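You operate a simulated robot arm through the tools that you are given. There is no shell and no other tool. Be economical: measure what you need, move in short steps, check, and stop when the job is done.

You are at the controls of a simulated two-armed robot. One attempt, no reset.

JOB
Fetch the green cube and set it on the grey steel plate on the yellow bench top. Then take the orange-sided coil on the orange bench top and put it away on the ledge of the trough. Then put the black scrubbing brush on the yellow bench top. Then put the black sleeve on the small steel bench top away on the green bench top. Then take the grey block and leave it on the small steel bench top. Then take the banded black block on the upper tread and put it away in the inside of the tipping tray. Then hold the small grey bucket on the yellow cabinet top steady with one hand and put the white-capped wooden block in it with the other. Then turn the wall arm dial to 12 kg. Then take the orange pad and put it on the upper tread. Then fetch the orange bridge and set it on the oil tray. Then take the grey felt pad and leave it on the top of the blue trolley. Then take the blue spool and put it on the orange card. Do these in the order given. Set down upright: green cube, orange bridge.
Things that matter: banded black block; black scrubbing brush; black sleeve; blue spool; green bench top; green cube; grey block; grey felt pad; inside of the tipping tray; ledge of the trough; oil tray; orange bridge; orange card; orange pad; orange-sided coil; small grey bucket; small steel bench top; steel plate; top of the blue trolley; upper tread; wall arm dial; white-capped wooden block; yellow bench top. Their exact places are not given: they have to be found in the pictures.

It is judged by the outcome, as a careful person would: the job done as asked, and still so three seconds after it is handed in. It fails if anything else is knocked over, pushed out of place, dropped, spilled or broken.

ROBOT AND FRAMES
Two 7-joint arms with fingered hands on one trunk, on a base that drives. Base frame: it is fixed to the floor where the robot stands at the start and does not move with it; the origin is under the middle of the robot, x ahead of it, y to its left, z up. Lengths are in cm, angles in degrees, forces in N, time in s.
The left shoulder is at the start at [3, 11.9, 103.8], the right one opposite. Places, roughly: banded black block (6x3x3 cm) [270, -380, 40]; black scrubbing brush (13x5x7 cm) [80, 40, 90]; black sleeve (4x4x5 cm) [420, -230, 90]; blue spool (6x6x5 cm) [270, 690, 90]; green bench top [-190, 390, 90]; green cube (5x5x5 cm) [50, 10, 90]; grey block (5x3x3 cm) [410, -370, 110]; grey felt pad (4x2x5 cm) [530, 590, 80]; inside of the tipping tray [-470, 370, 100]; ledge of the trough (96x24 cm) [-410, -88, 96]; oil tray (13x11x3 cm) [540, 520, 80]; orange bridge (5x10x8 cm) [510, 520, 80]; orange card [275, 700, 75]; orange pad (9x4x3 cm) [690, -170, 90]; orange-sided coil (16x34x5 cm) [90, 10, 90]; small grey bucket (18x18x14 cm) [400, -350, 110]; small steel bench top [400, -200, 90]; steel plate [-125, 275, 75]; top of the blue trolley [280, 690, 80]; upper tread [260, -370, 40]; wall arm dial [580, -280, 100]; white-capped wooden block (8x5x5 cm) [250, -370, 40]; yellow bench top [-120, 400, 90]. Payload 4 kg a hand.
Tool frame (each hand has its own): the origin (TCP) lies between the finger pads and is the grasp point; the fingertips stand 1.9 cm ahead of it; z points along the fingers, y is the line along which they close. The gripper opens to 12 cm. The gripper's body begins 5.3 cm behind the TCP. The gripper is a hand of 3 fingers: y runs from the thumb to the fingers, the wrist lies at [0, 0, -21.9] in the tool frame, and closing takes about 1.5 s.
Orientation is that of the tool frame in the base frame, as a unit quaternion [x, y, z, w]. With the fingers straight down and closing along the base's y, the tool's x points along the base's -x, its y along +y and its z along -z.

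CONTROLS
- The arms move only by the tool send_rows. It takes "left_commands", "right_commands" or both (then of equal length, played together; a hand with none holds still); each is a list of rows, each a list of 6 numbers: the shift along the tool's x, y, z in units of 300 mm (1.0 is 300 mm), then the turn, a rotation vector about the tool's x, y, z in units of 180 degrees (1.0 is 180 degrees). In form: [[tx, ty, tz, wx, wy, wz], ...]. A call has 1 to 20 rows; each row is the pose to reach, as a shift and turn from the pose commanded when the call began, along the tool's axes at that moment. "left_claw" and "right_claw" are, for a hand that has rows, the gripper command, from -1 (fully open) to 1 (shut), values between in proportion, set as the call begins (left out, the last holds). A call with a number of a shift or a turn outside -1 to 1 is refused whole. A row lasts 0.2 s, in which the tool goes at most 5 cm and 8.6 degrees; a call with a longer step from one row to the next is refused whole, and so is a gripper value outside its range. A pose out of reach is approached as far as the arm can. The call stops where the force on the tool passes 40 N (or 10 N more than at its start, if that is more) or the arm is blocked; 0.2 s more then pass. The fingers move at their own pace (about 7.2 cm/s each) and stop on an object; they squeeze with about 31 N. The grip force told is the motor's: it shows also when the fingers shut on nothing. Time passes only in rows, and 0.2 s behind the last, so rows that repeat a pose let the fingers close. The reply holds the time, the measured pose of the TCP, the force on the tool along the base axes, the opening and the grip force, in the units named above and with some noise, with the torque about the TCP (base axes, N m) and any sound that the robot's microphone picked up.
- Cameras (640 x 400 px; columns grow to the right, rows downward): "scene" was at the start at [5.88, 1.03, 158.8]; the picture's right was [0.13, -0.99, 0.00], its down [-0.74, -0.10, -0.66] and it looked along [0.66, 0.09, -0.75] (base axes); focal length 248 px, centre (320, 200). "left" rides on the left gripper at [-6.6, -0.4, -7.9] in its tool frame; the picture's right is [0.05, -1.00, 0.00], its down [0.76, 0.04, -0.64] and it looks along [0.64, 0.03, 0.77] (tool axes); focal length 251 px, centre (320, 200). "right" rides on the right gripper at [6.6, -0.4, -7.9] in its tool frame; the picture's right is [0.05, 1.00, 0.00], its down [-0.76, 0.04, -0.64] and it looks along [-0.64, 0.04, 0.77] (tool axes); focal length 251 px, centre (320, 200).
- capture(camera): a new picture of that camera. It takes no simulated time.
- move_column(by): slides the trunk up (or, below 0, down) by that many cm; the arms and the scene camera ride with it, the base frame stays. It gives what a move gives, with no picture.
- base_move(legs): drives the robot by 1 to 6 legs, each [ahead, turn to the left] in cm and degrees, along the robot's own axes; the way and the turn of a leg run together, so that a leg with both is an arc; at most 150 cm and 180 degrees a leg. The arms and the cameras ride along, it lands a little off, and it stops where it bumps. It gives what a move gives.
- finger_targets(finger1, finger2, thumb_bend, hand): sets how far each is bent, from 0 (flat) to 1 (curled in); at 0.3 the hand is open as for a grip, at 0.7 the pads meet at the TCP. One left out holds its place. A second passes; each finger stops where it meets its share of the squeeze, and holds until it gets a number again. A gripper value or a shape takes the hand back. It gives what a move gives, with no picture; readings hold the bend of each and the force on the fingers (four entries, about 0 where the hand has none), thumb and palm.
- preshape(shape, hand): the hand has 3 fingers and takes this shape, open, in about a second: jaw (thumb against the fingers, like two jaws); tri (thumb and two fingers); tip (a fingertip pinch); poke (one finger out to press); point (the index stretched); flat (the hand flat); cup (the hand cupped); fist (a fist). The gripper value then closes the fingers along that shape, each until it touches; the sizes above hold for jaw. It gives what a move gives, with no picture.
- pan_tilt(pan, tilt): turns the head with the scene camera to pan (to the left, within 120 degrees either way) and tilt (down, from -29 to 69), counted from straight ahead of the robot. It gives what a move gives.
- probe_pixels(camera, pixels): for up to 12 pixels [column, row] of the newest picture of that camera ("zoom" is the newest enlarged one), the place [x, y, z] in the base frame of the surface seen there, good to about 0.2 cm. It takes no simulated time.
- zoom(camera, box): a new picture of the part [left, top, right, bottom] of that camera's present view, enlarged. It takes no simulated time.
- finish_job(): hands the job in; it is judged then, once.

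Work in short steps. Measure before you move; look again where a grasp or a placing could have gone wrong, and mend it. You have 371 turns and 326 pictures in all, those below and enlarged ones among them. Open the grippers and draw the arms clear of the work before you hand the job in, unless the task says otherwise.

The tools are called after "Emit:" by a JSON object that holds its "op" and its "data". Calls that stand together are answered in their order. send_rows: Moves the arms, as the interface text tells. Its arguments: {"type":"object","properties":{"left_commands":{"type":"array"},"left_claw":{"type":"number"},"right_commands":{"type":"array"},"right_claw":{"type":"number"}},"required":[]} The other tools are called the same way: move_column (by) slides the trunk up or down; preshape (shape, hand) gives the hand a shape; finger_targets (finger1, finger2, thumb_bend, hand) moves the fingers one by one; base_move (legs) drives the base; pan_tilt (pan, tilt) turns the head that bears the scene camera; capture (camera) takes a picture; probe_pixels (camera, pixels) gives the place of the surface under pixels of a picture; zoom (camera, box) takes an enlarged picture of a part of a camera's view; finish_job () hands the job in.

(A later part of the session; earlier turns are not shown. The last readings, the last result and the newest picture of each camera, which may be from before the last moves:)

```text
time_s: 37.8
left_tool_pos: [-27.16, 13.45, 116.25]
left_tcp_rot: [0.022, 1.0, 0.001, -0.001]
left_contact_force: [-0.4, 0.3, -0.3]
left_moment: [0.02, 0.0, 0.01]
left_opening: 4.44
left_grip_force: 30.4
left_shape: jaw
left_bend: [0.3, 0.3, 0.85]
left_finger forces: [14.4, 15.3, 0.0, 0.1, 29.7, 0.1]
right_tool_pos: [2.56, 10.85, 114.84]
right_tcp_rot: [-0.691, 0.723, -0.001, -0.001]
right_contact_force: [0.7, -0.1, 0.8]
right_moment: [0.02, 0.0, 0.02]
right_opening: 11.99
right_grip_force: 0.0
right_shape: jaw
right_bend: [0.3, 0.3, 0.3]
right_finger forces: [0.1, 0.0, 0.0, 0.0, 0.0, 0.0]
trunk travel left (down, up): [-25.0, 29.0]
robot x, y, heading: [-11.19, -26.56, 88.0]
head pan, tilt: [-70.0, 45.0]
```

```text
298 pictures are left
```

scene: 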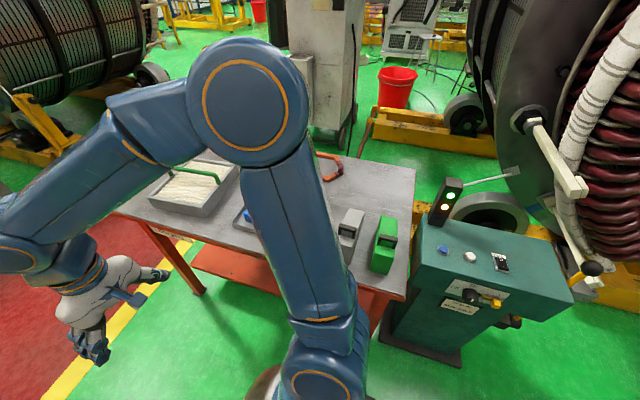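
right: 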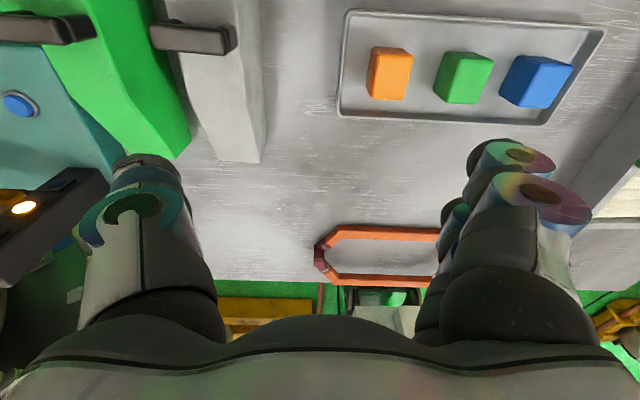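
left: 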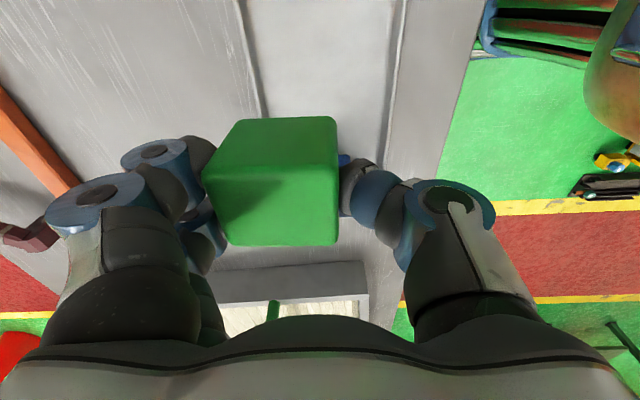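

Blocked again near 88°. I look to the left-rear, where the brown bench stands, and measure.

Emit:
{"op": "pan_tilt", "data": {"pan": 118, "tilt": 55}}

Emit:
{"op": "capture", "data": {"camera": "scene"}}

Emit:
{"op": "probe_pixels", "data": {"camera": "scene", "pixels": [[100, 150], [200, 200], [300, 250], [300, 150], [200, 300], [100, 250], [330, 300], [100, 350], [300, 100], [400, 100], [500, 150], [260, 340]]}}

```text
time_s: 40.6
left_tool_pos: [-27.13, 13.43, 116.36]
left_tcp_rot: [0.023, 1.0, 0.0, 0.001]
left_contact_force: [-0.3, -0.4, -0.5]
left_moment: [-0.01, 0.0, -0.03]
left_opening: 4.44
left_grip_force: 30.6
left_shape: jaw
left_bend: [0.3, 0.3, 0.85]
left_finger forces: [14.4, 15.3, 0.0, 0.0, 29.6, 0.1]
right_tool_pos: [2.45, 10.9, 114.94]
right_tcp_rot: [-0.692, 0.722, -0.001, 0.0]
right_contact_force: [0.3, 0.0, 0.3]
right_moment: [0.02, 0.02, 0.01]
right_opening: 11.99
right_grip_force: 0.2
right_shape: jaw
right_bend: [0.3, 0.3, 0.3]
right_finger forces: [0.0, 0.0, 0.1, 0.0, 0.1, 0.1]
trunk travel left (down, up): [-25.0, 29.0]
robot x, y, heading: [-10.77, -26.5, 88.1]
head pan, tilt: [118.0, 55.0]
```

```text
297 pictures are left
```

scene: 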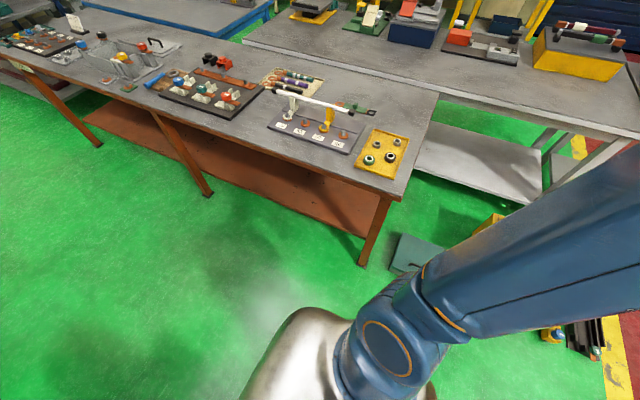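

```text
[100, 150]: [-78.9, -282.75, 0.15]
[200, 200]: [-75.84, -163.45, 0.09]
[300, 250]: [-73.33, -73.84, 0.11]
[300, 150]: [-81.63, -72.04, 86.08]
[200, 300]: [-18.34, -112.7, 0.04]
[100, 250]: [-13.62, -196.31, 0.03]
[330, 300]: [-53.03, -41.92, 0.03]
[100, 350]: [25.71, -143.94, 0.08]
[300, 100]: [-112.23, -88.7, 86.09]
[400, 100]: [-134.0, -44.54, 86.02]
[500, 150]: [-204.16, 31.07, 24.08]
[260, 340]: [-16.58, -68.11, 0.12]
```

Nothing close on the left either, so the contact is probably with the table side on my right. I steer slightly left while creeping ahead.

Emit:
{"op": "base_move", "data": {"legs": [[-15, 0], [0, 20]]}}

Emit:
{"op": "pan_tilt", "data": {"pan": -90, "tilt": 69}}

Emit:
{"op": "capture", "data": {"camera": "scene"}}

```text
time_s: 43.0
left_tool_pos: [-40.15, -9.75, 116.28]
left_tcp_rot: [-0.151, 0.989, -0.002, 0.0]
left_contact_force: [0.2, 0.0, -1.3]
left_moment: [0.0, 0.01, -0.01]
left_opening: 4.44
left_grip_force: 31.0
left_shape: jaw
left_bend: [0.3, 0.3, 0.85]
left_finger forces: [14.2, 14.8, 0.1, 0.0, 29.0, 0.0]
right_tool_pos: [-11.41, -2.1, 114.83]
right_tcp_rot: [0.806, -0.592, 0.001, 0.0]
right_contact_force: [0.1, -0.3, -0.1]
right_moment: [0.03, -0.03, 0.0]
right_opening: 12.0
right_grip_force: 0.0
right_shape: jaw
right_bend: [0.3, 0.3, 0.3]
right_finger forces: [0.0, 0.0, 0.0, 0.0, 0.0, 0.0]
trunk travel left (down, up): [-25.0, 29.0]
robot x, y, heading: [-9.77, -41.53, 107.7]
head pan, tilt: [118.0, 55.0]
```

```text
time_s: 46.0
left_tool_pos: [-40.19, -9.83, 116.25]
left_tcp_rot: [-0.15, 0.989, 0.0, 0.0]
left_contact_force: [0.0, -1.0, -1.4]
left_moment: [-0.02, 0.02, 0.0]
left_opening: 4.46
left_grip_force: 31.0
left_shape: jaw
left_bend: [0.3, 0.3, 0.85]
left_finger forces: [14.6, 14.6, 0.0, 0.0, 29.3, 0.0]
right_tool_pos: [-11.52, -2.15, 114.87]
right_tcp_rot: [0.806, -0.592, 0.002, 0.0]
right_contact_force: [0.9, -1.2, 0.0]
right_moment: [-0.05, -0.01, -0.01]
right_opening: 11.99
right_grip_force: 0.0
right_shape: jaw
right_bend: [0.3, 0.3, 0.3]
right_finger forces: [0.1, 0.0, 0.0, 0.1, 0.0, 0.0]
trunk travel left (down, up): [-25.0, 29.0]
robot x, y, heading: [-9.81, -41.66, 107.5]
head pan, tilt: [-90.0, 68.8]
```

```text
296 pictures are left
```

scene: 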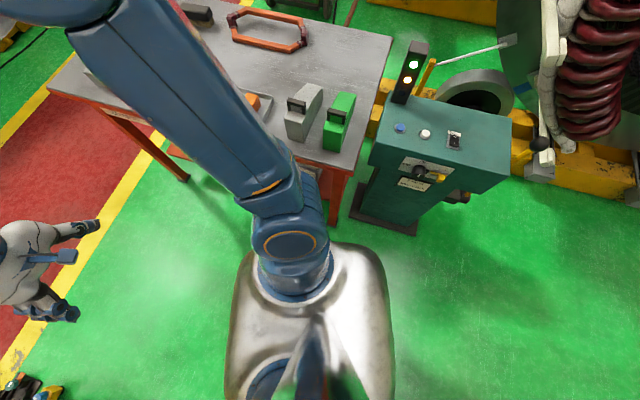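

There is free floor ahead between table and cart. I drive up the gap midway, then across to the yellow bench's end.

Emit:
{"op": "base_move", "data": {"legs": [[0, -10], [150, 0], [40, 0], [0, 83], [75, 0], [0, -90]]}}

Emit:
{"op": "pan_tilt", "data": {"pan": 0, "tilt": 40}}

Emit:
{"op": "capture", "data": {"camera": "scene"}}

```text
time_s: 58.7
left_tool_pos: [-77.38, 144.44, 116.25]
left_tcp_rot: [-0.547, 0.837, 0.0, -0.001]
left_contact_force: [-0.1, -0.6, -0.1]
left_moment: [0.02, -0.02, -0.02]
left_opening: 4.39
left_grip_force: 30.8
left_shape: jaw
left_bend: [0.3, 0.3, 0.85]
left_finger forces: [14.1, 14.7, 0.0, 0.0, 28.9, 0.0]
right_tool_pos: [-64.37, 171.14, 114.69]
right_tcp_rot: [0.979, -0.203, 0.002, -0.002]
right_contact_force: [0.2, -0.2, 0.1]
right_moment: [0.02, -0.02, -0.05]
right_opening: 12.02
right_grip_force: 0.1
right_shape: jaw
right_bend: [0.3, 0.3, 0.3]
right_finger forces: [0.0, 0.0, 0.0, 0.0, 0.0, 0.0]
trunk travel left (down, up): [-25.0, 29.0]
robot x, y, heading: [-30.69, 151.76, 157.4]
head pan, tilt: [-90.0, 68.8]
stopped in leg 4: the robot was blocked; the commanded pose is now the measured one
```

```text
time_s: 60.3
left_tool_pos: [-77.52, 144.58, 116.33]
left_tcp_rot: [-0.547, 0.837, 0.0, 0.0]
left_contact_force: [-0.1, -0.8, -0.5]
left_moment: [-0.02, -0.03, 0.01]
left_opening: 4.4
left_grip_force: 30.9
left_shape: jaw
left_bend: [0.3, 0.3, 0.85]
left_finger forces: [14.2, 14.7, 0.0, 0.0, 28.9, 0.0]
right_tool_pos: [-64.4, 171.28, 114.81]
right_tcp_rot: [0.979, -0.204, 0.002, -0.001]
right_contact_force: [0.0, 0.2, -0.3]
right_moment: [-0.01, 0.02, 0.02]
right_opening: 11.99
right_grip_force: 0.2
right_shape: jaw
right_bend: [0.3, 0.3, 0.3]
right_finger forces: [0.1, 0.1, 0.0, 0.1, 0.1, 0.0]
trunk travel left (down, up): [-25.0, 29.0]
robot x, y, heading: [-30.75, 151.97, 157.7]
head pan, tilt: [0.0, 40.0]
```

```text
295 pictures are left
```

scene: 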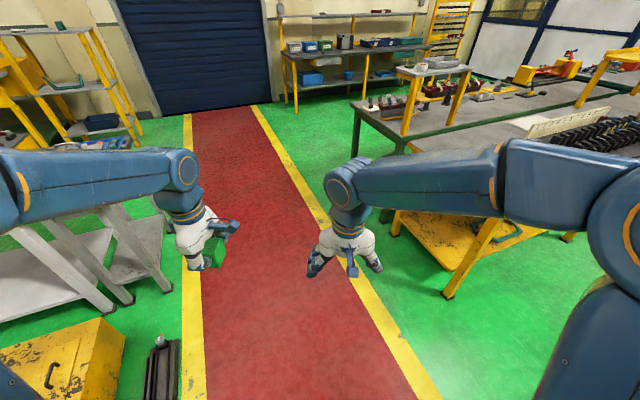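

No obstacle is near here, so long turns in place just seem to stall; I carry on with smaller turning legs.

Emit:
{"op": "base_move", "data": {"legs": [[0, 22], [78, 0], [0, -45], [0, -44]]}}

Emit:
{"op": "capture", "data": {"camera": "scene"}}

```text
time_s: 67.6
left_tool_pos: [-153.28, 162.51, 116.31]
left_tcp_rot: [-0.383, 0.924, -0.001, -0.002]
left_contact_force: [0.9, 0.9, -0.3]
left_moment: [-0.07, 0.01, 0.03]
left_opening: 4.35
left_grip_force: 31.0
left_shape: jaw
left_bend: [0.3, 0.3, 0.85]
left_finger forces: [14.5, 14.0, 0.1, 0.0, 28.3, 0.0]
right_tool_pos: [-131.32, 182.5, 114.7]
right_tcp_rot: [0.925, -0.38, 0.001, 0.002]
right_contact_force: [1.1, 0.6, 0.3]
right_moment: [-0.05, 0.0, 0.01]
right_opening: 12.0
right_grip_force: 0.0
right_shape: jaw
right_bend: [0.3, 0.3, 0.3]
right_finger forces: [0.0, 0.1, 0.0, 0.1, 0.1, 0.1]
trunk travel left (down, up): [-25.0, 29.0]
robot x, y, heading: [-110.85, 148.18, 134.6]
head pan, tilt: [0.0, 40.0]
stopped in leg 3: the robot was blocked; the commanded pose is now the measured one
```

```text
294 pictures are left
```

scene: 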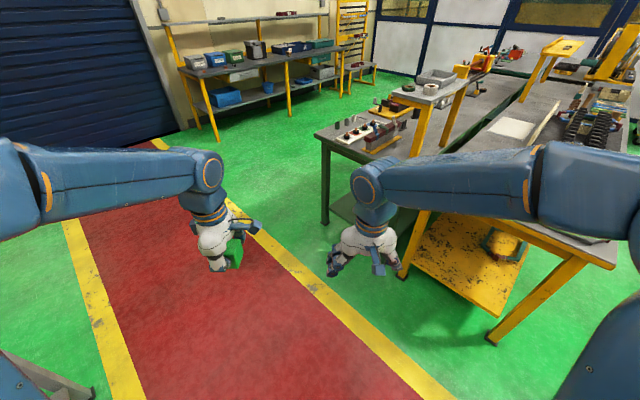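

Position is right (-111,148). I finish the turn in two small legs and approach the bench.

Emit:
{"op": "base_move", "data": {"legs": [[0, -25], [0, -20], [55, 0]]}}

Emit:
{"op": "capture", "data": {"camera": "scene"}}

```text
time_s: 70.5
left_tool_pos: [-131.21, 188.55, 116.39]
left_tcp_rot: [-0.006, 1.0, 0.001, -0.001]
left_contact_force: [0.9, -0.3, -0.9]
left_moment: [-0.01, 0.11, -0.04]
left_opening: 4.33
left_grip_force: 31.4
left_shape: jaw
left_bend: [0.3, 0.3, 0.85]
left_finger forces: [14.2, 13.6, 0.0, 0.0, 28.0, 0.0]
right_tool_pos: [-101.27, 187.54, 114.72]
right_tcp_rot: [0.711, -0.703, 0.002, 0.002]
right_contact_force: [0.9, -0.1, 0.6]
right_moment: [-0.01, 0.04, -0.02]
right_opening: 12.01
right_grip_force: 0.0
right_shape: jaw
right_bend: [0.3, 0.3, 0.3]
right_finger forces: [0.1, 0.1, 0.1, 0.1, 0.0, 0.2]
trunk travel left (down, up): [-25.0, 29.0]
robot x, y, heading: [-115.54, 148.85, 89.6]
head pan, tilt: [0.0, 40.0]
stopped in leg 2: the robot was blocked; the commanded pose is now the measured one
```

```text
293 pictures are left
```

scene: 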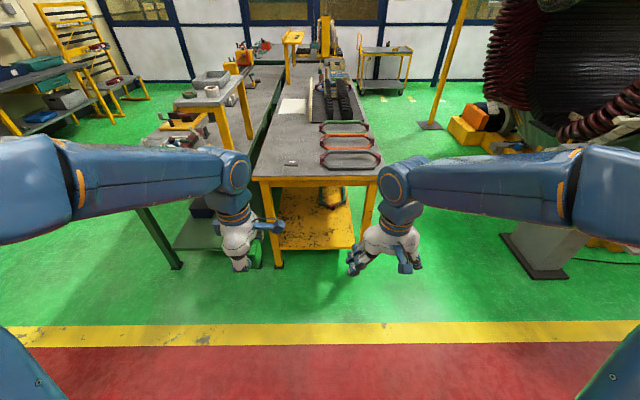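

Now facing the yellow bench squarely; the steel plate shows at (290,163). I measure it.

Emit:
{"op": "zoom", "data": {"camera": "scene", "box": [240, 70, 400, 190]}}

Emit:
{"op": "probe_pixels", "data": {"camera": "scene", "pixels": [[290, 163], [285, 164], [296, 163], [320, 178], [270, 178], [370, 175], [350, 163], [300, 140]]}}

```text
3.33 times, centred on (320, 130) of scene
```

zoom: 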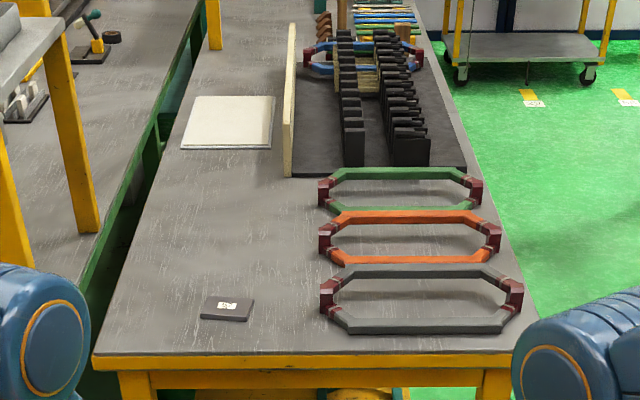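

```text
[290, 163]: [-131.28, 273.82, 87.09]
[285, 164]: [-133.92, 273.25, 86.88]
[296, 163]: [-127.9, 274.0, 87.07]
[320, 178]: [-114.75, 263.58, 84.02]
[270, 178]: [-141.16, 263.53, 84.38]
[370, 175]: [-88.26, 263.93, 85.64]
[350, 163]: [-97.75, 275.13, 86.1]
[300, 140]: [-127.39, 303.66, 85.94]
```

The labelled grey plate is at [-131,274], top z≈87.0. I drive ahead 80 cm to reach it with the left hand.

Emit:
{"op": "base_move", "data": {"legs": [[80, 0]]}}

Emit:
{"op": "pan_tilt", "data": {"pan": 15, "tilt": 55}}

Emit:
{"op": "capture", "data": {"camera": "scene"}}

Emit:
{"op": "capture", "data": {"camera": "left"}}

```text
time_s: 74.8
left_tool_pos: [-130.44, 268.27, 116.3]
left_tcp_rot: [-0.004, 1.0, 0.001, 0.0]
left_contact_force: [-0.5, -0.5, -0.7]
left_moment: [-0.05, 0.02, 0.01]
left_opening: 4.36
left_grip_force: 30.7
left_shape: jaw
left_bend: [0.3, 0.3, 0.85]
left_finger forces: [14.3, 13.8, 0.0, 0.1, 28.0, 0.0]
right_tool_pos: [-100.95, 267.04, 114.62]
right_tcp_rot: [0.71, -0.704, 0.001, 0.001]
right_contact_force: [-0.1, 0.7, -0.1]
right_moment: [-0.01, 0.0, 0.02]
right_opening: 11.97
right_grip_force: 0.0
right_shape: jaw
right_bend: [0.3, 0.3, 0.3]
right_finger forces: [0.0, 0.1, 0.0, 0.0, 0.0, 0.0]
trunk travel left (down, up): [-25.0, 29.0]
robot x, y, heading: [-115.07, 228.05, 89.2]
head pan, tilt: [0.0, 40.0]
```

```text
time_s: 75.6
left_tool_pos: [-130.62, 268.25, 116.2]
left_tcp_rot: [-0.004, 1.0, 0.0, -0.001]
left_contact_force: [-0.1, -0.4, -1.4]
left_moment: [0.01, 0.01, 0.04]
left_opening: 4.35
left_grip_force: 31.2
left_shape: jaw
left_bend: [0.3, 0.3, 0.85]
left_finger forces: [14.3, 13.7, 0.0, 0.1, 28.0, 0.0]
right_tool_pos: [-100.95, 266.98, 114.7]
right_tcp_rot: [0.71, -0.704, 0.001, 0.001]
right_contact_force: [0.1, -0.2, 0.1]
right_moment: [0.0, -0.04, 0.01]
right_opening: 12.0
right_grip_force: 0.0
right_shape: jaw
right_bend: [0.3, 0.3, 0.3]
right_finger forces: [0.0, 0.0, 0.0, 0.0, 0.1, 0.0]
trunk travel left (down, up): [-25.0, 29.0]
robot x, y, heading: [-115.25, 227.81, 89.5]
head pan, tilt: [15.0, 55.0]
```

```text
291 pictures are left
```

scene: 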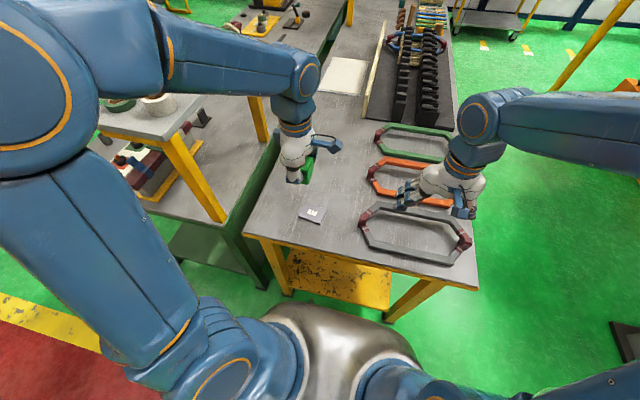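

```text
290 pictures are left
```

left: 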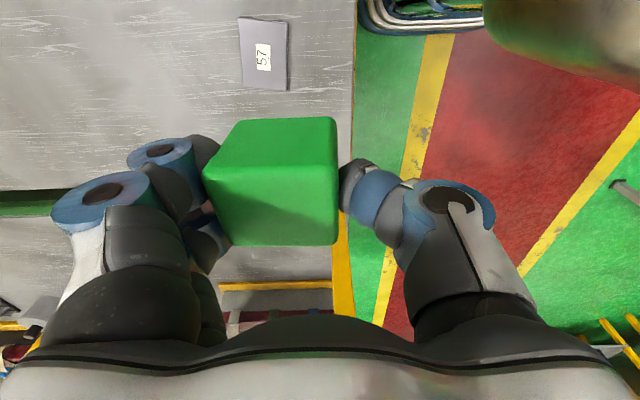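

The plate is at (312,213) in the scene view; I probe its corners for the centre.

Emit:
{"op": "probe_pixels", "data": {"camera": "scene", "pixels": [[312, 213], [303, 205], [326, 208], [300, 219], [322, 222], [335, 215]]}}

Emit:
{"op": "probe_pixels", "data": {"camera": "left", "pixels": [[239, 18], [287, 22], [245, 88], [285, 90], [264, 55], [320, 60]]}}

```text
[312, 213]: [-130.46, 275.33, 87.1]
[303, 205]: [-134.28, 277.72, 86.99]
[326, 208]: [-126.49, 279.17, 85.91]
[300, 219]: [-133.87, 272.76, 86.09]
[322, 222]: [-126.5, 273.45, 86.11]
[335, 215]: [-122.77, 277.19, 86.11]
```

```text
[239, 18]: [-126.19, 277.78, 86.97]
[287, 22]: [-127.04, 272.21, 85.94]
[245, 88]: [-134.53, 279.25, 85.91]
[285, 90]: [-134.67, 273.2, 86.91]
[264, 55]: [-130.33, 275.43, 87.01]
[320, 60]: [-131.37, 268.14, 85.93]
```

Plate centre is [-130.4, 275.4, 87.0]. I move over it and lower to just above.

Emit:
{"op": "send_rows", "data": {"left_commands": [[0, 0.12, 0.08, 0, 0, 0], [0, 0.238, 0.18, 0, 0, 0], [0, 0.238, 0.32, 0, 0, 0], [0, 0.238, 0.46, 0, 0, 0], [0, 0.238, 0.6, 0, 0, 0], [0, 0.238, 0.7, 0, 0, 0], [0, 0.238, 0.75, 0, 0, 0]]}}

Emit:
{"op": "zoom", "data": {"camera": "scene", "box": [250, 130, 390, 250]}}

```text
time_s: 77.2
left_tool_pos: [-130.74, 275.31, 93.57]
left_tcp_rot: [-0.004, 1.0, 0.0, 0.0]
left_contact_force: [0.5, 0.1, -0.2]
left_moment: [0.01, 0.03, -0.03]
left_opening: 4.36
left_grip_force: 30.6
left_shape: jaw
left_bend: [0.3, 0.3, 0.85]
left_finger forces: [13.9, 13.4, 0.1, 0.0, 27.4, 0.0]
right_tool_pos: [-100.94, 267.05, 114.64]
right_tcp_rot: [0.71, -0.704, 0.003, 0.001]
right_contact_force: [0.3, 0.4, -0.3]
right_moment: [0.01, 0.01, -0.01]
right_opening: 11.99
right_grip_force: 0.0
right_shape: jaw
right_bend: [0.3, 0.3, 0.3]
right_finger forces: [0.0, 0.1, 0.0, 0.1, 0.1, 0.1]
trunk travel left (down, up): [-25.0, 29.0]
robot x, y, heading: [-115.26, 227.97, 89.3]
head pan, tilt: [15.0, 55.0]
```

```text
3.33 times, centred on (320, 190) of scene
```

zoom: 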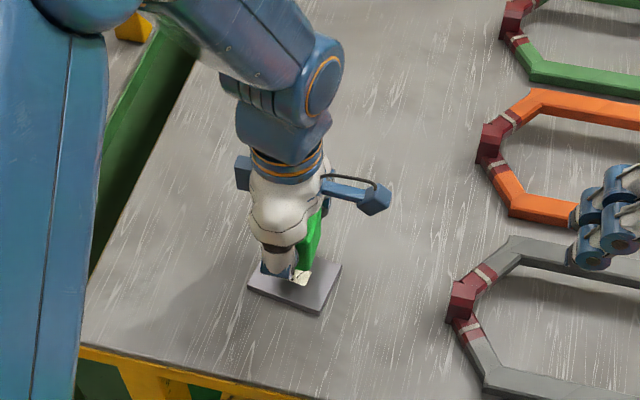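

Over the plate; lower gently until contact, then release and lift.

Emit:
{"op": "send_rows", "data": {"left_commands": [[0, 0, 0.04, 0, 0, 0], [0, 0, 0.065, 0, 0, 0], [0, 0, 0.076, 0, 0, 0]]}}

Emit:
{"op": "capture", "data": {"camera": "left"}}

```text
time_s: 78.0
left_tool_pos: [-130.86, 275.33, 91.49]
left_tcp_rot: [-0.004, 1.0, 0.0, -0.001]
left_contact_force: [0.0, 0.6, -0.9]
left_moment: [-0.03, -0.01, 0.02]
left_opening: 4.36
left_grip_force: 31.0
left_shape: jaw
left_bend: [0.3, 0.3, 0.85]
left_finger forces: [13.9, 13.3, 0.0, 0.0, 27.3, 0.0]
right_tool_pos: [-100.84, 267.03, 114.7]
right_tcp_rot: [0.71, -0.704, 0.003, 0.0]
right_contact_force: [-0.8, 0.0, 0.1]
right_moment: [-0.01, 0.0, -0.02]
right_opening: 11.99
right_grip_force: 0.0
right_shape: jaw
right_bend: [0.3, 0.3, 0.3]
right_finger forces: [0.1, 0.0, 0.0, 0.0, 0.1, 0.0]
trunk travel left (down, up): [-25.0, 29.0]
robot x, y, heading: [-115.1, 227.98, 89.2]
head pan, tilt: [15.0, 55.0]
```

```text
288 pictures are left
```

left: 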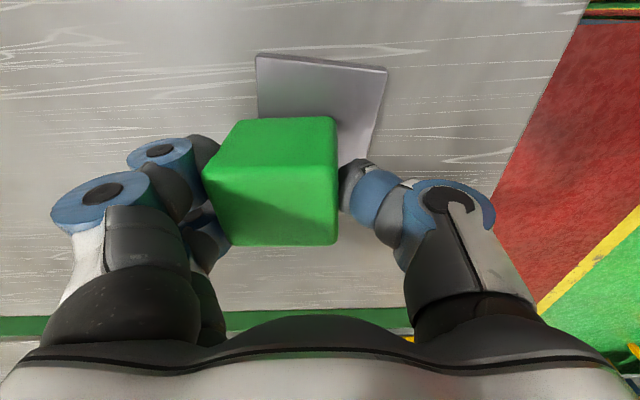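

The cube sits shifted in the grip toward the fingers; I probe its top to centre it on the plate.

Emit:
{"op": "probe_pixels", "data": {"camera": "left", "pixels": [[215, 180], [330, 178], [222, 235], [330, 235], [275, 210], [240, 130], [325, 130], [262, 60], [380, 75]]}}

```text
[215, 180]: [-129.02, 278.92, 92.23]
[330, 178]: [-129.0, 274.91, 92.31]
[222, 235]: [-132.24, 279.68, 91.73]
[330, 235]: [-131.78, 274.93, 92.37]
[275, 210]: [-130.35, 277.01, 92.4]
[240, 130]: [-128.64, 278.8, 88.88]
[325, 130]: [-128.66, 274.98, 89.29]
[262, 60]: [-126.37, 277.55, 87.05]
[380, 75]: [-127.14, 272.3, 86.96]
```

Shift 1.6 cm back along y, lower to contact, then open.

Emit:
{"op": "send_rows", "data": {"left_commands": [[-0.013, -0.053, 0, 0, 0, 0], [-0.013, -0.053, 0.01, 0, 0, 0], [-0.013, -0.053, 0.018, 0, 0, 0]]}}

Emit:
{"op": "send_rows", "data": {"left_commands": [[0, 0, 0, 0, 0, 0], [0, 0, 0, 0, 0, 0], [0, 0, 0, 0, 0, 0], [0, 0, 0, 0, 0, 0]], "left_claw": -0.2}}

Emit:
{"op": "capture", "data": {"camera": "left"}}

```text
time_s: 78.8
left_tool_pos: [-130.29, 273.77, 91.17]
left_tcp_rot: [-0.004, 1.0, 0.003, 0.0]
left_contact_force: [-0.8, -3.4, 12.9]
left_moment: [0.44, -0.02, 0.02]
left_opening: 4.29
left_grip_force: 30.8
left_shape: jaw
left_bend: [0.3, 0.3, 0.85]
left_finger forces: [14.7, 14.4, 0.0, 0.0, 32.3, 0.0]
right_tool_pos: [-100.78, 266.9, 114.76]
right_tcp_rot: [0.71, -0.704, 0.002, 0.0]
right_contact_force: [0.1, 0.5, 0.0]
right_moment: [0.04, 0.03, 0.01]
right_opening: 11.98
right_grip_force: 0.1
right_shape: jaw
right_bend: [0.3, 0.3, 0.3]
right_finger forces: [0.1, 0.0, 0.1, 0.0, 0.1, 0.0]
trunk travel left (down, up): [-25.0, 29.0]
robot x, y, heading: [-115.39, 227.98, 89.3]
head pan, tilt: [15.0, 55.0]
```

```text
time_s: 79.8
left_tool_pos: [-130.32, 273.72, 90.97]
left_tcp_rot: [-0.005, 1.0, 0.0, -0.001]
left_contact_force: [1.2, 0.2, 0.4]
left_moment: [0.0, 0.01, 0.0]
left_opening: 7.15
left_grip_force: 0.0
left_shape: jaw
left_bend: [0.31, 0.31, 0.92]
left_finger forces: [0.0, 0.0, 0.1, 0.1, 0.0, 0.0]
right_tool_pos: [-100.89, 267.05, 114.73]
right_tcp_rot: [0.71, -0.704, 0.001, 0.001]
right_contact_force: [-0.5, 0.2, 2.0]
right_moment: [0.0, 0.0, 0.0]
right_opening: 12.03
right_grip_force: 0.0
right_shape: jaw
right_bend: [0.3, 0.3, 0.3]
right_finger forces: [0.1, 0.1, 0.0, 0.1, 0.0, 0.0]
trunk travel left (down, up): [-25.0, 29.0]
robot x, y, heading: [-115.06, 228.29, 89.5]
head pan, tilt: [15.0, 55.0]
```

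```text
287 pictures are left
```

left: 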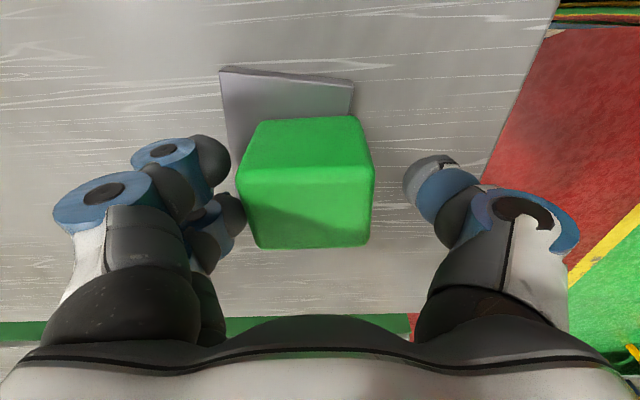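

I check where the cube rests relative to the plate.

Emit:
{"op": "probe_pixels", "data": {"camera": "left", "pixels": [[248, 180], [365, 180], [255, 240], [365, 238], [310, 210], [255, 130], [355, 130], [225, 72], [352, 85]]}}

Emit:
{"op": "send_rows", "data": {"left_commands": [[0, 0, -0.12, 0, 0, 0], [0, 0, -0.28, 0, 0, 0], [0, 0, -0.44, 0, 0, 0], [0, 0, -0.6, 0, 0, 0], [0, -0.05, -0.75, 0, 0, 0]]}}

Emit:
{"op": "zoom", "data": {"camera": "scene", "box": [260, 140, 380, 240]}}

```text
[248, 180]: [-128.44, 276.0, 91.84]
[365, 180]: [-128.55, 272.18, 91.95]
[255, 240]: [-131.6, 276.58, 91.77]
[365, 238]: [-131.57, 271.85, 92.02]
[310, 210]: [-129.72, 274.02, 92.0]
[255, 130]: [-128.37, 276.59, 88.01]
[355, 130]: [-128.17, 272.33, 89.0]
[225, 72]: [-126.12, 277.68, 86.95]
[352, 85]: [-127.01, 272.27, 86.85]
```

```text
time_s: 81.0
left_tool_pos: [-130.36, 272.19, 113.48]
left_tcp_rot: [-0.004, 1.0, 0.0, -0.001]
left_contact_force: [0.5, -0.6, 1.0]
left_moment: [0.01, 0.01, 0.0]
left_opening: 7.14
left_grip_force: 0.1
left_shape: jaw
left_bend: [0.31, 0.31, 0.92]
left_finger forces: [0.0, 0.1, 0.1, 0.0, 0.1, 0.0]
right_tool_pos: [-100.91, 266.88, 114.71]
right_tcp_rot: [0.71, -0.704, 0.001, -0.001]
right_contact_force: [0.2, 0.0, 1.0]
right_moment: [0.01, 0.0, 0.01]
right_opening: 12.0
right_grip_force: 0.1
right_shape: jaw
right_bend: [0.3, 0.3, 0.3]
right_finger forces: [0.0, 0.0, 0.0, 0.0, 0.1, 0.0]
trunk travel left (down, up): [-25.0, 29.0]
robot x, y, heading: [-115.33, 228.38, 89.4]
head pan, tilt: [15.0, 55.0]
```

```text
4.00 times, centred on (320, 190) of scene
```

zoom: 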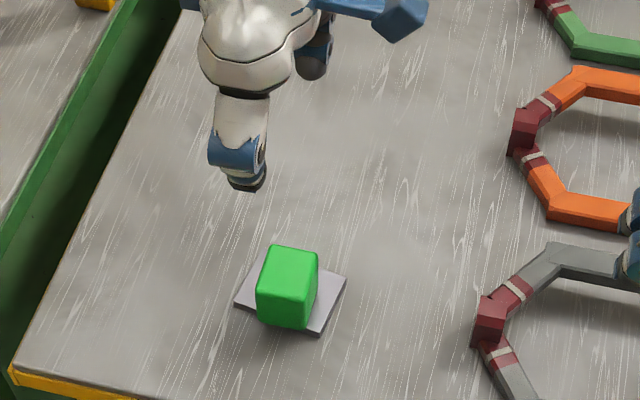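

Cube stands on the plate. Next the coil: back off and drive round to the far side of the start table, trying arcs for the turns.

Emit:
{"op": "send_rows", "data": {"left_commands": [[0, -0.05, 0, 0, 0, 0], [0, -0.1, 0, 0, 0, 0], [0, -0.15, 0, 0, 0, 0]], "left_claw": -1}}

Emit:
{"op": "base_move", "data": {"legs": [[-70, 0], [40, -45], [40, -45], [110, 0], [80, -90]]}}

Emit:
{"op": "pan_tilt", "data": {"pan": 0, "tilt": 40}}

Emit:
{"op": "capture", "data": {"camera": "scene"}}

```text
time_s: 81.8
left_tool_pos: [-130.34, 267.61, 113.45]
left_tcp_rot: [-0.004, 1.0, 0.001, 0.0]
left_contact_force: [-0.2, -0.5, -0.7]
left_moment: [0.0, 0.0, 0.04]
left_opening: 12.02
left_grip_force: 0.1
left_shape: jaw
left_bend: [0.3, 0.3, 0.3]
left_finger forces: [0.0, 0.0, 0.0, 0.0, 0.0, 0.0]
right_tool_pos: [-100.92, 267.07, 114.71]
right_tcp_rot: [0.71, -0.704, 0.001, 0.001]
right_contact_force: [0.2, 0.5, 0.0]
right_moment: [-0.01, 0.0, 0.01]
right_opening: 11.98
right_grip_force: 0.0
right_shape: jaw
right_bend: [0.3, 0.3, 0.3]
right_finger forces: [0.0, 0.1, 0.0, 0.0, 0.0, 0.0]
trunk travel left (down, up): [-25.0, 29.0]
robot x, y, heading: [-115.29, 228.03, 89.7]
head pan, tilt: [15.0, 55.0]
```

```text
time_s: 87.9
left_tool_pos: [-82.76, 231.58, 113.41]
left_tcp_rot: [0.381, 0.925, 0.002, -0.001]
left_contact_force: [0.0, -0.5, 0.2]
left_moment: [0.01, 0.04, -0.04]
left_opening: 12.0
left_grip_force: 0.0
left_shape: jaw
left_bend: [0.3, 0.3, 0.3]
left_finger forces: [0.0, 0.0, 0.0, 0.1, 0.1, 0.0]
right_tool_pos: [-62.81, 210.0, 114.76]
right_tcp_rot: [-0.383, 0.924, 0.0, -0.002]
right_contact_force: [0.5, -0.1, -0.3]
right_moment: [0.0, 0.05, -0.01]
right_opening: 12.01
right_grip_force: 0.0
right_shape: jaw
right_bend: [0.3, 0.3, 0.3]
right_finger forces: [0.1, 0.0, 0.1, 0.0, 0.0, 0.1]
trunk travel left (down, up): [-25.0, 29.0]
robot x, y, heading: [-104.11, 196.51, 42.2]
head pan, tilt: [15.0, 55.0]
stopped in leg 2: the robot was blocked; the commanded pose is now the measured one
```

```text
time_s: 88.7
left_tool_pos: [-83.18, 231.77, 113.41]
left_tcp_rot: [0.38, 0.925, 0.001, 0.001]
left_contact_force: [0.2, -0.5, -0.4]
left_moment: [-0.01, 0.0, 0.01]
left_opening: 12.0
left_grip_force: 0.0
left_shape: jaw
left_bend: [0.3, 0.3, 0.3]
left_finger forces: [0.0, 0.1, 0.1, 0.0, 0.0, 0.0]
right_tool_pos: [-62.97, 210.32, 114.77]
right_tcp_rot: [-0.384, 0.923, -0.001, -0.002]
right_contact_force: [0.1, 0.9, -0.6]
right_moment: [-0.01, 0.0, -0.01]
right_opening: 11.99
right_grip_force: 0.0
right_shape: jaw
right_bend: [0.3, 0.3, 0.3]
right_finger forces: [0.0, 0.1, 0.0, 0.1, 0.0, 0.0]
trunk travel left (down, up): [-25.0, 29.0]
robot x, y, heading: [-104.03, 196.47, 42.2]
head pan, tilt: [0.0, 40.0]
```

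```text
285 pictures are left
```

scene: 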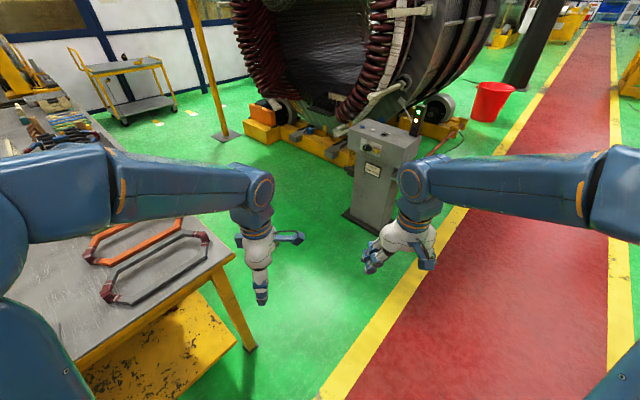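

Turns over roughly 45° in total get cut off; I test small turning legs split by drives.

Emit:
{"op": "base_move", "data": {"legs": [[10, -20], [10, -20], [10, -12], [130, 0], [80, 0], [0, -20]]}}

```text
time_s: 103.0
left_tool_pos: [169.44, 159.36, 113.47]
left_tcp_rot: [0.853, 0.522, 0.001, 0.001]
left_contact_force: [0.1, -0.9, 1.4]
left_moment: [0.01, 0.0, 0.01]
left_opening: 11.99
left_grip_force: 0.0
left_shape: jaw
left_bend: [0.3, 0.3, 0.3]
left_finger forces: [0.0, 0.0, 0.1, 0.0, 0.1, 0.1]
right_tool_pos: [155.0, 133.42, 114.64]
right_tcp_rot: [0.235, 0.972, -0.001, -0.002]
right_contact_force: [0.1, 1.1, -0.7]
right_moment: [-0.05, -0.01, -0.01]
right_opening: 12.0
right_grip_force: 0.1
right_shape: jaw
right_bend: [0.3, 0.3, 0.3]
right_finger forces: [0.1, 0.1, 0.1, 0.0, 0.1, 0.0]
trunk travel left (down, up): [-25.0, 29.0]
robot x, y, heading: [130.54, 170.3, -29.9]
head pan, tilt: [0.0, 40.0]
```

Legs of 20° pass cleanly. I continue around to behind the table, keeping x≈145 for turning room.

Emit:
{"op": "base_move", "data": {"legs": [[30, -20], [0, -20], [0, -20], [130, 0], [0, -20], [0, -20]]}}

Emit:
{"op": "base_move", "data": {"legs": [[0, -20], [0, -20], [0, -10]]}}

Emit:
{"op": "capture", "data": {"camera": "scene"}}

```text
time_s: 106.9
left_tool_pos: [170.48, 114.14, 113.38]
left_tcp_rot: [0.993, 0.118, 0.001, 0.001]
left_contact_force: [-0.4, 0.0, 0.1]
left_moment: [0.04, -0.02, 0.04]
left_opening: 12.01
left_grip_force: 0.0
left_shape: jaw
left_bend: [0.3, 0.3, 0.3]
left_finger forces: [0.0, 0.0, 0.0, 0.0, 0.0, 0.0]
right_tool_pos: [141.46, 108.32, 114.52]
right_tcp_rot: [0.62, 0.785, 0.002, 0.0]
right_contact_force: [-0.8, 0.3, -0.7]
right_moment: [0.04, -0.04, -0.01]
right_opening: 12.01
right_grip_force: 0.0
right_shape: jaw
right_bend: [0.3, 0.3, 0.3]
right_finger forces: [0.0, 0.0, 0.0, 0.1, 0.0, 0.0]
trunk travel left (down, up): [-25.0, 29.0]
robot x, y, heading: [158.64, 151.94, -79.5]
head pan, tilt: [0.0, 40.0]
stopped in leg 3: the robot was blocked; the commanded pose is now the measured one
```

```text
time_s: 110.0
left_tool_pos: [140.54, 116.81, 113.43]
left_tcp_rot: [0.963, -0.27, 0.001, 0.003]
left_contact_force: [-0.5, 0.3, -0.4]
left_moment: [-0.01, -0.03, 0.01]
left_opening: 12.0
left_grip_force: 0.1
left_shape: jaw
left_bend: [0.3, 0.3, 0.3]
left_finger forces: [0.0, 0.0, 0.1, 0.0, 0.0, 0.1]
right_tool_pos: [116.07, 133.15, 114.67]
right_tcp_rot: [0.872, 0.489, 0.001, 0.001]
right_contact_force: [-1.3, 0.2, -0.1]
right_moment: [-0.01, -0.06, -0.02]
right_opening: 12.04
right_grip_force: 0.0
right_shape: jaw
right_bend: [0.3, 0.3, 0.3]
right_finger forces: [0.1, 0.1, 0.0, 0.0, 0.0, 0.1]
trunk travel left (down, up): [-25.0, 29.0]
robot x, y, heading: [162.67, 149.98, -124.2]
head pan, tilt: [0.0, 40.0]
stopped in leg 3: the robot was blocked; the commanded pose is now the measured one
```

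```text
284 pictures are left
```

scene: 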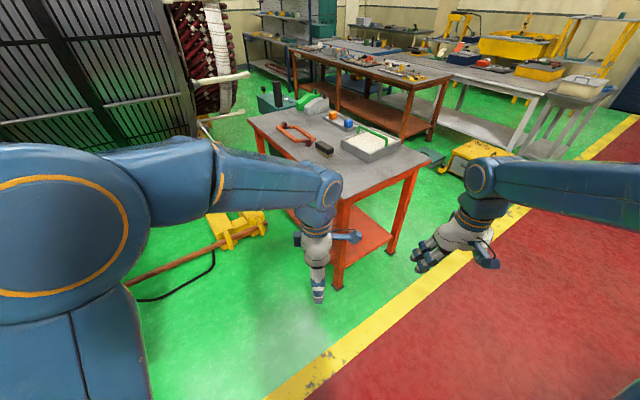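

In-place turning drifts and trips; alternating short forward/back arcs should work. I check the yellow frame and pole on the floor behind the table.

Emit:
{"op": "probe_pixels", "data": {"camera": "scene", "pixels": [[240, 240], [215, 245], [160, 270], [130, 285], [335, 285], [265, 150], [150, 298], [205, 215], [295, 135], [325, 148], [250, 118], [220, 205]]}}

Emit:
{"op": "zoom", "data": {"camera": "scene", "box": [120, 80, 440, 300]}}

```text
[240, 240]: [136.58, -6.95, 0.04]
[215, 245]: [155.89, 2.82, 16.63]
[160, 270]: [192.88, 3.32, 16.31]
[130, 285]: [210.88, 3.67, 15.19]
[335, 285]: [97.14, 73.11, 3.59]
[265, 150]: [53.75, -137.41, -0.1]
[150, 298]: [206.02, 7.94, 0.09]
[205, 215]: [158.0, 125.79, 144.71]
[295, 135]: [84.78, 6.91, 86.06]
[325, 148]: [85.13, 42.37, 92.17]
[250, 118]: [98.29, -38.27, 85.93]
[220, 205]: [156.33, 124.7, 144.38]
```

```text
1.82 times, centred on (280, 190) of scene
```

zoom: 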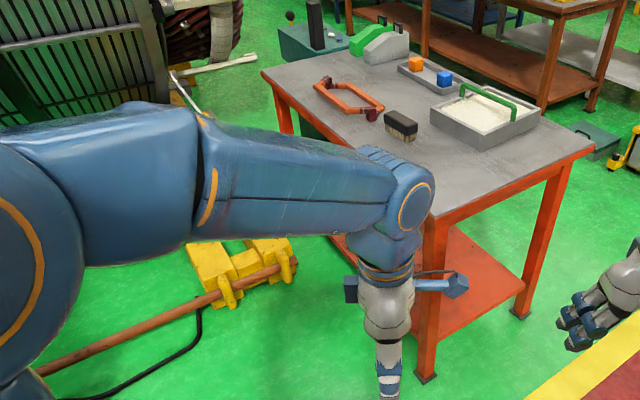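

A yellow block with pole stands at y<5 behind the table, so I will stand at about (130,40) facing the table. I drive there with alternating arcs for turning.

Emit:
{"op": "base_move", "data": {"legs": [[0, 21], [104, 0], [-8, -20], [8, -20], [-8, -20], [8, -18]]}}

Emit:
{"op": "capture", "data": {"camera": "scene"}}

```text
time_s: 119.7
left_tool_pos: [104.65, 39.86, 113.62]
left_tcp_rot: [0.824, -0.567, -0.001, 0.003]
left_contact_force: [0.0, 0.9, 0.1]
left_moment: [-0.05, 0.01, 0.02]
left_opening: 12.0
left_grip_force: 0.0
left_shape: jaw
left_bend: [0.3, 0.3, 0.3]
left_finger forces: [0.0, 0.0, 0.0, 0.0, 0.1, 0.1]
right_tool_pos: [95.35, 67.85, 114.77]
right_tcp_rot: [0.984, 0.18, -0.001, 0.002]
right_contact_force: [-0.5, 0.2, -0.1]
right_moment: [-0.08, 0.01, 0.02]
right_opening: 12.03
right_grip_force: 0.0
right_shape: jaw
right_bend: [0.3, 0.3, 0.3]
right_finger forces: [0.0, 0.0, 0.1, 0.1, 0.0, 0.1]
trunk travel left (down, up): [-25.0, 29.0]
robot x, y, heading: [143.31, 48.86, -157.3]
head pan, tilt: [0.0, 40.0]
stopped in leg 5: the robot was blocked; the commanded pose is now the measured one
```

```text
282 pictures are left
```

scene: 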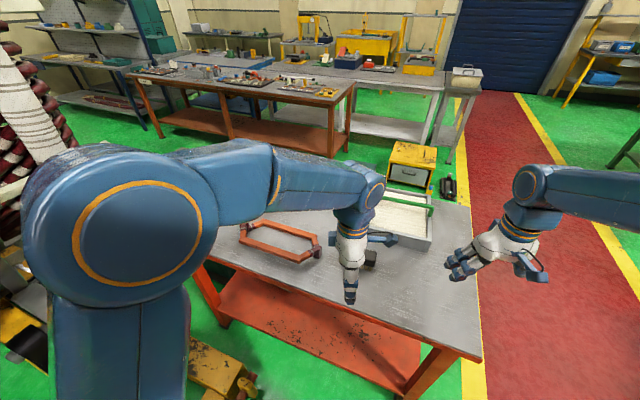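

I go ahead 14 cm on this heading, which brings the coil's near bar within the left hand's reach.

Emit:
{"op": "base_move", "data": {"legs": [[14, 0]]}}

Emit:
{"op": "pan_tilt", "data": {"pan": 20, "tilt": 58}}

Emit:
{"op": "capture", "data": {"camera": "scene"}}

Emit:
{"op": "capture", "data": {"camera": "left"}}

```text
time_s: 121.1
left_tool_pos: [91.6, 34.19, 113.4]
left_tcp_rot: [0.823, -0.568, 0.001, 0.0]
left_contact_force: [0.2, 0.4, -0.3]
left_moment: [0.03, -0.04, -0.03]
left_opening: 12.0
left_grip_force: 0.2
left_shape: jaw
left_bend: [0.3, 0.3, 0.3]
left_finger forces: [0.0, 0.1, 0.1, 0.0, 0.0, 0.0]
right_tool_pos: [82.47, 62.33, 114.64]
right_tcp_rot: [0.984, 0.177, 0.002, 0.0]
right_contact_force: [-1.3, 0.0, -0.3]
right_moment: [0.03, -0.05, 0.01]
right_opening: 12.0
right_grip_force: 0.0
right_shape: jaw
right_bend: [0.3, 0.3, 0.3]
right_finger forces: [0.0, 0.0, 0.0, 0.1, 0.0, 0.0]
trunk travel left (down, up): [-25.0, 29.0]
robot x, y, heading: [131.09, 42.96, -158.8]
head pan, tilt: [0.0, 40.0]
```

```text
time_s: 121.9
left_tool_pos: [91.85, 34.23, 113.4]
left_tcp_rot: [0.822, -0.569, 0.0, 0.001]
left_contact_force: [0.6, -0.5, 0.4]
left_moment: [0.0, -0.01, 0.0]
left_opening: 12.0
left_grip_force: 0.1
left_shape: jaw
left_bend: [0.3, 0.3, 0.3]
left_finger forces: [0.2, 0.0, 0.1, 0.0, 0.1, 0.0]
right_tool_pos: [82.78, 62.35, 114.79]
right_tcp_rot: [0.984, 0.177, 0.001, 0.001]
right_contact_force: [-0.3, -0.5, 0.3]
right_moment: [-0.01, 0.0, 0.02]
right_opening: 11.98
right_grip_force: 0.2
right_shape: jaw
right_bend: [0.3, 0.3, 0.3]
right_finger forces: [0.1, 0.0, 0.1, 0.0, 0.1, 0.1]
trunk travel left (down, up): [-25.0, 29.0]
robot x, y, heading: [130.89, 43.0, -158.8]
head pan, tilt: [20.0, 58.0]
```

```text
281 pictures are left
```

scene: 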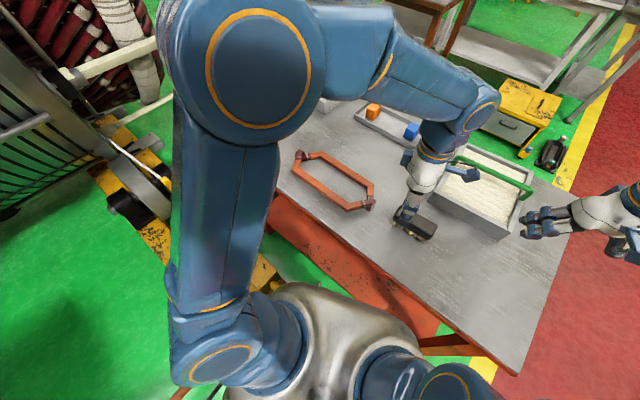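

```text
280 pictures are left
```

left: 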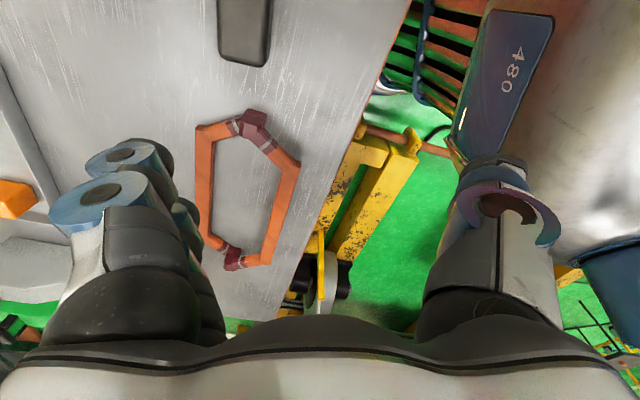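

Coil well seen in the left view (bars at (206,180) and (280,205)). I measure its bars and ends.

Emit:
{"op": "probe_pixels", "data": {"camera": "left", "pixels": [[294, 168], [280, 205], [265, 250], [275, 200], [286, 215], [206, 150], [206, 200], [253, 125], [233, 258], [240, 190], [302, 210], [265, 150]]}}

Emit:
{"op": "zoom", "data": {"camera": "scene", "box": [270, 120, 450, 250]}}

```text
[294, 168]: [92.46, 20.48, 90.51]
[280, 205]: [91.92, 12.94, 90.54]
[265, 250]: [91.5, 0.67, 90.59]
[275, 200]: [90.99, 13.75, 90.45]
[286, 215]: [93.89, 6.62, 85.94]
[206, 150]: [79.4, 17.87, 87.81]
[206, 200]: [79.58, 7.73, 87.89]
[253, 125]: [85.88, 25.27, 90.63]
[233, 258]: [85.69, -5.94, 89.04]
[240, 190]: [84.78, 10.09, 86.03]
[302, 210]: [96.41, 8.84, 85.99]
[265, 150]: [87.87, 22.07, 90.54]
```

```text
3.08 times, centred on (360, 185) of scene
```

zoom: 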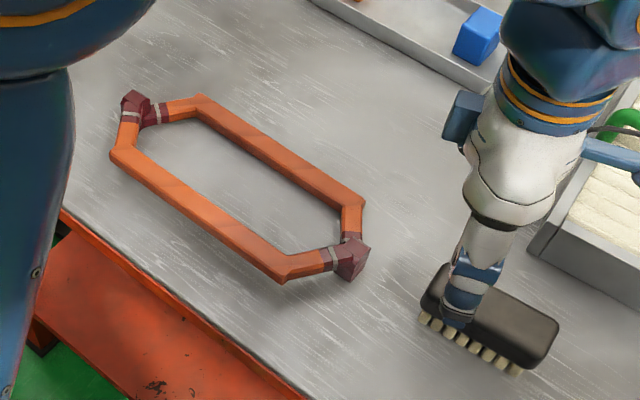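

The near bar's top is at x≈91.7, z≈90.5 (bar about 2 cm wide), the far bar lies lower at z≈88. I move the left hand over the near bar at y≈11 with fingers closing along x.

Emit:
{"op": "send_rows", "data": {"left_commands": [[0.103, 0.04, 0.064, 0, 0, 0.0165], [0.206, 0.08, 0.128, 0, 0, 0.033], [0.309, 0.12, 0.192, 0, 0, 0.0495], [0.412, 0.16, 0.256, 0, 0, 0.066], [0.515, 0.2, 0.32, 0, 0, 0.0825], [0.618, 0.24, 0.384, 0, 0, 0.099], [0.721, 0.279, 0.447, 0, 0, 0.1156], [0.721, 0.279, 0.447, 0, 0, 0.1156]], "left_claw": 0}}

Emit:
{"op": "capture", "data": {"camera": "left"}}

Emit:
{"op": "capture", "data": {"camera": "scene"}}

```text
time_s: 123.7
left_tool_pos: [91.75, 11.2, 100.06]
left_tcp_rot: [-0.705, 0.709, -0.001, -0.002]
left_contact_force: [0.2, -0.2, -0.1]
left_moment: [-0.03, 0.03, -0.02]
left_opening: 6.07
left_grip_force: 0.1
left_shape: jaw
left_bend: [0.33, 0.33, 0.95]
left_finger forces: [0.0, 0.1, 0.1, 0.1, 0.0, 0.0]
right_tool_pos: [82.71, 62.46, 114.86]
right_tcp_rot: [0.984, 0.177, 0.001, 0.0]
right_contact_force: [0.3, -0.3, 0.0]
right_moment: [-0.01, 0.03, 0.01]
right_opening: 12.0
right_grip_force: 0.1
right_shape: jaw
right_bend: [0.3, 0.3, 0.3]
right_finger forces: [0.0, 0.0, 0.1, 0.0, 0.0, 0.1]
trunk travel left (down, up): [-25.0, 29.0]
robot x, y, heading: [131.19, 43.31, -158.8]
head pan, tilt: [20.0, 58.0]
```

```text
278 pictures are left
```

left: 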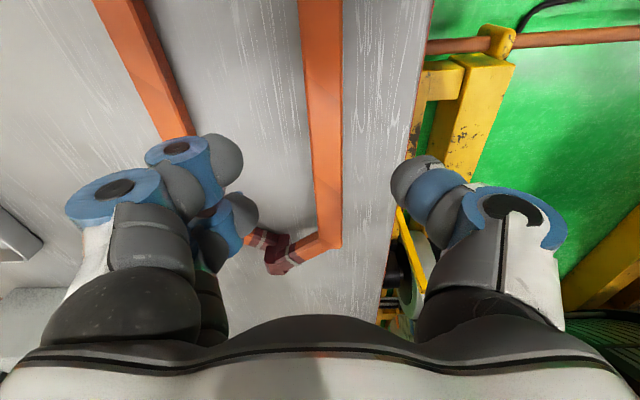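

```text
277 pictures are left
```

scene: 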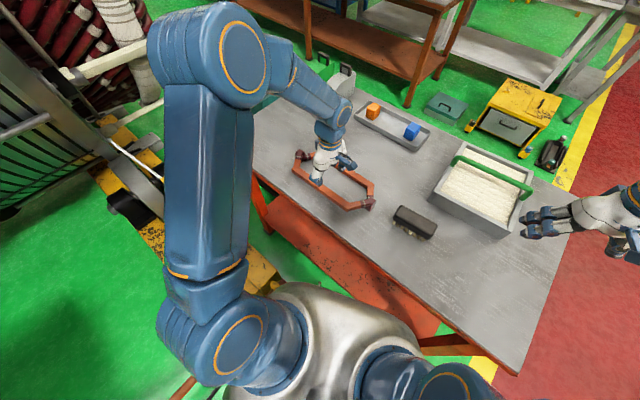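

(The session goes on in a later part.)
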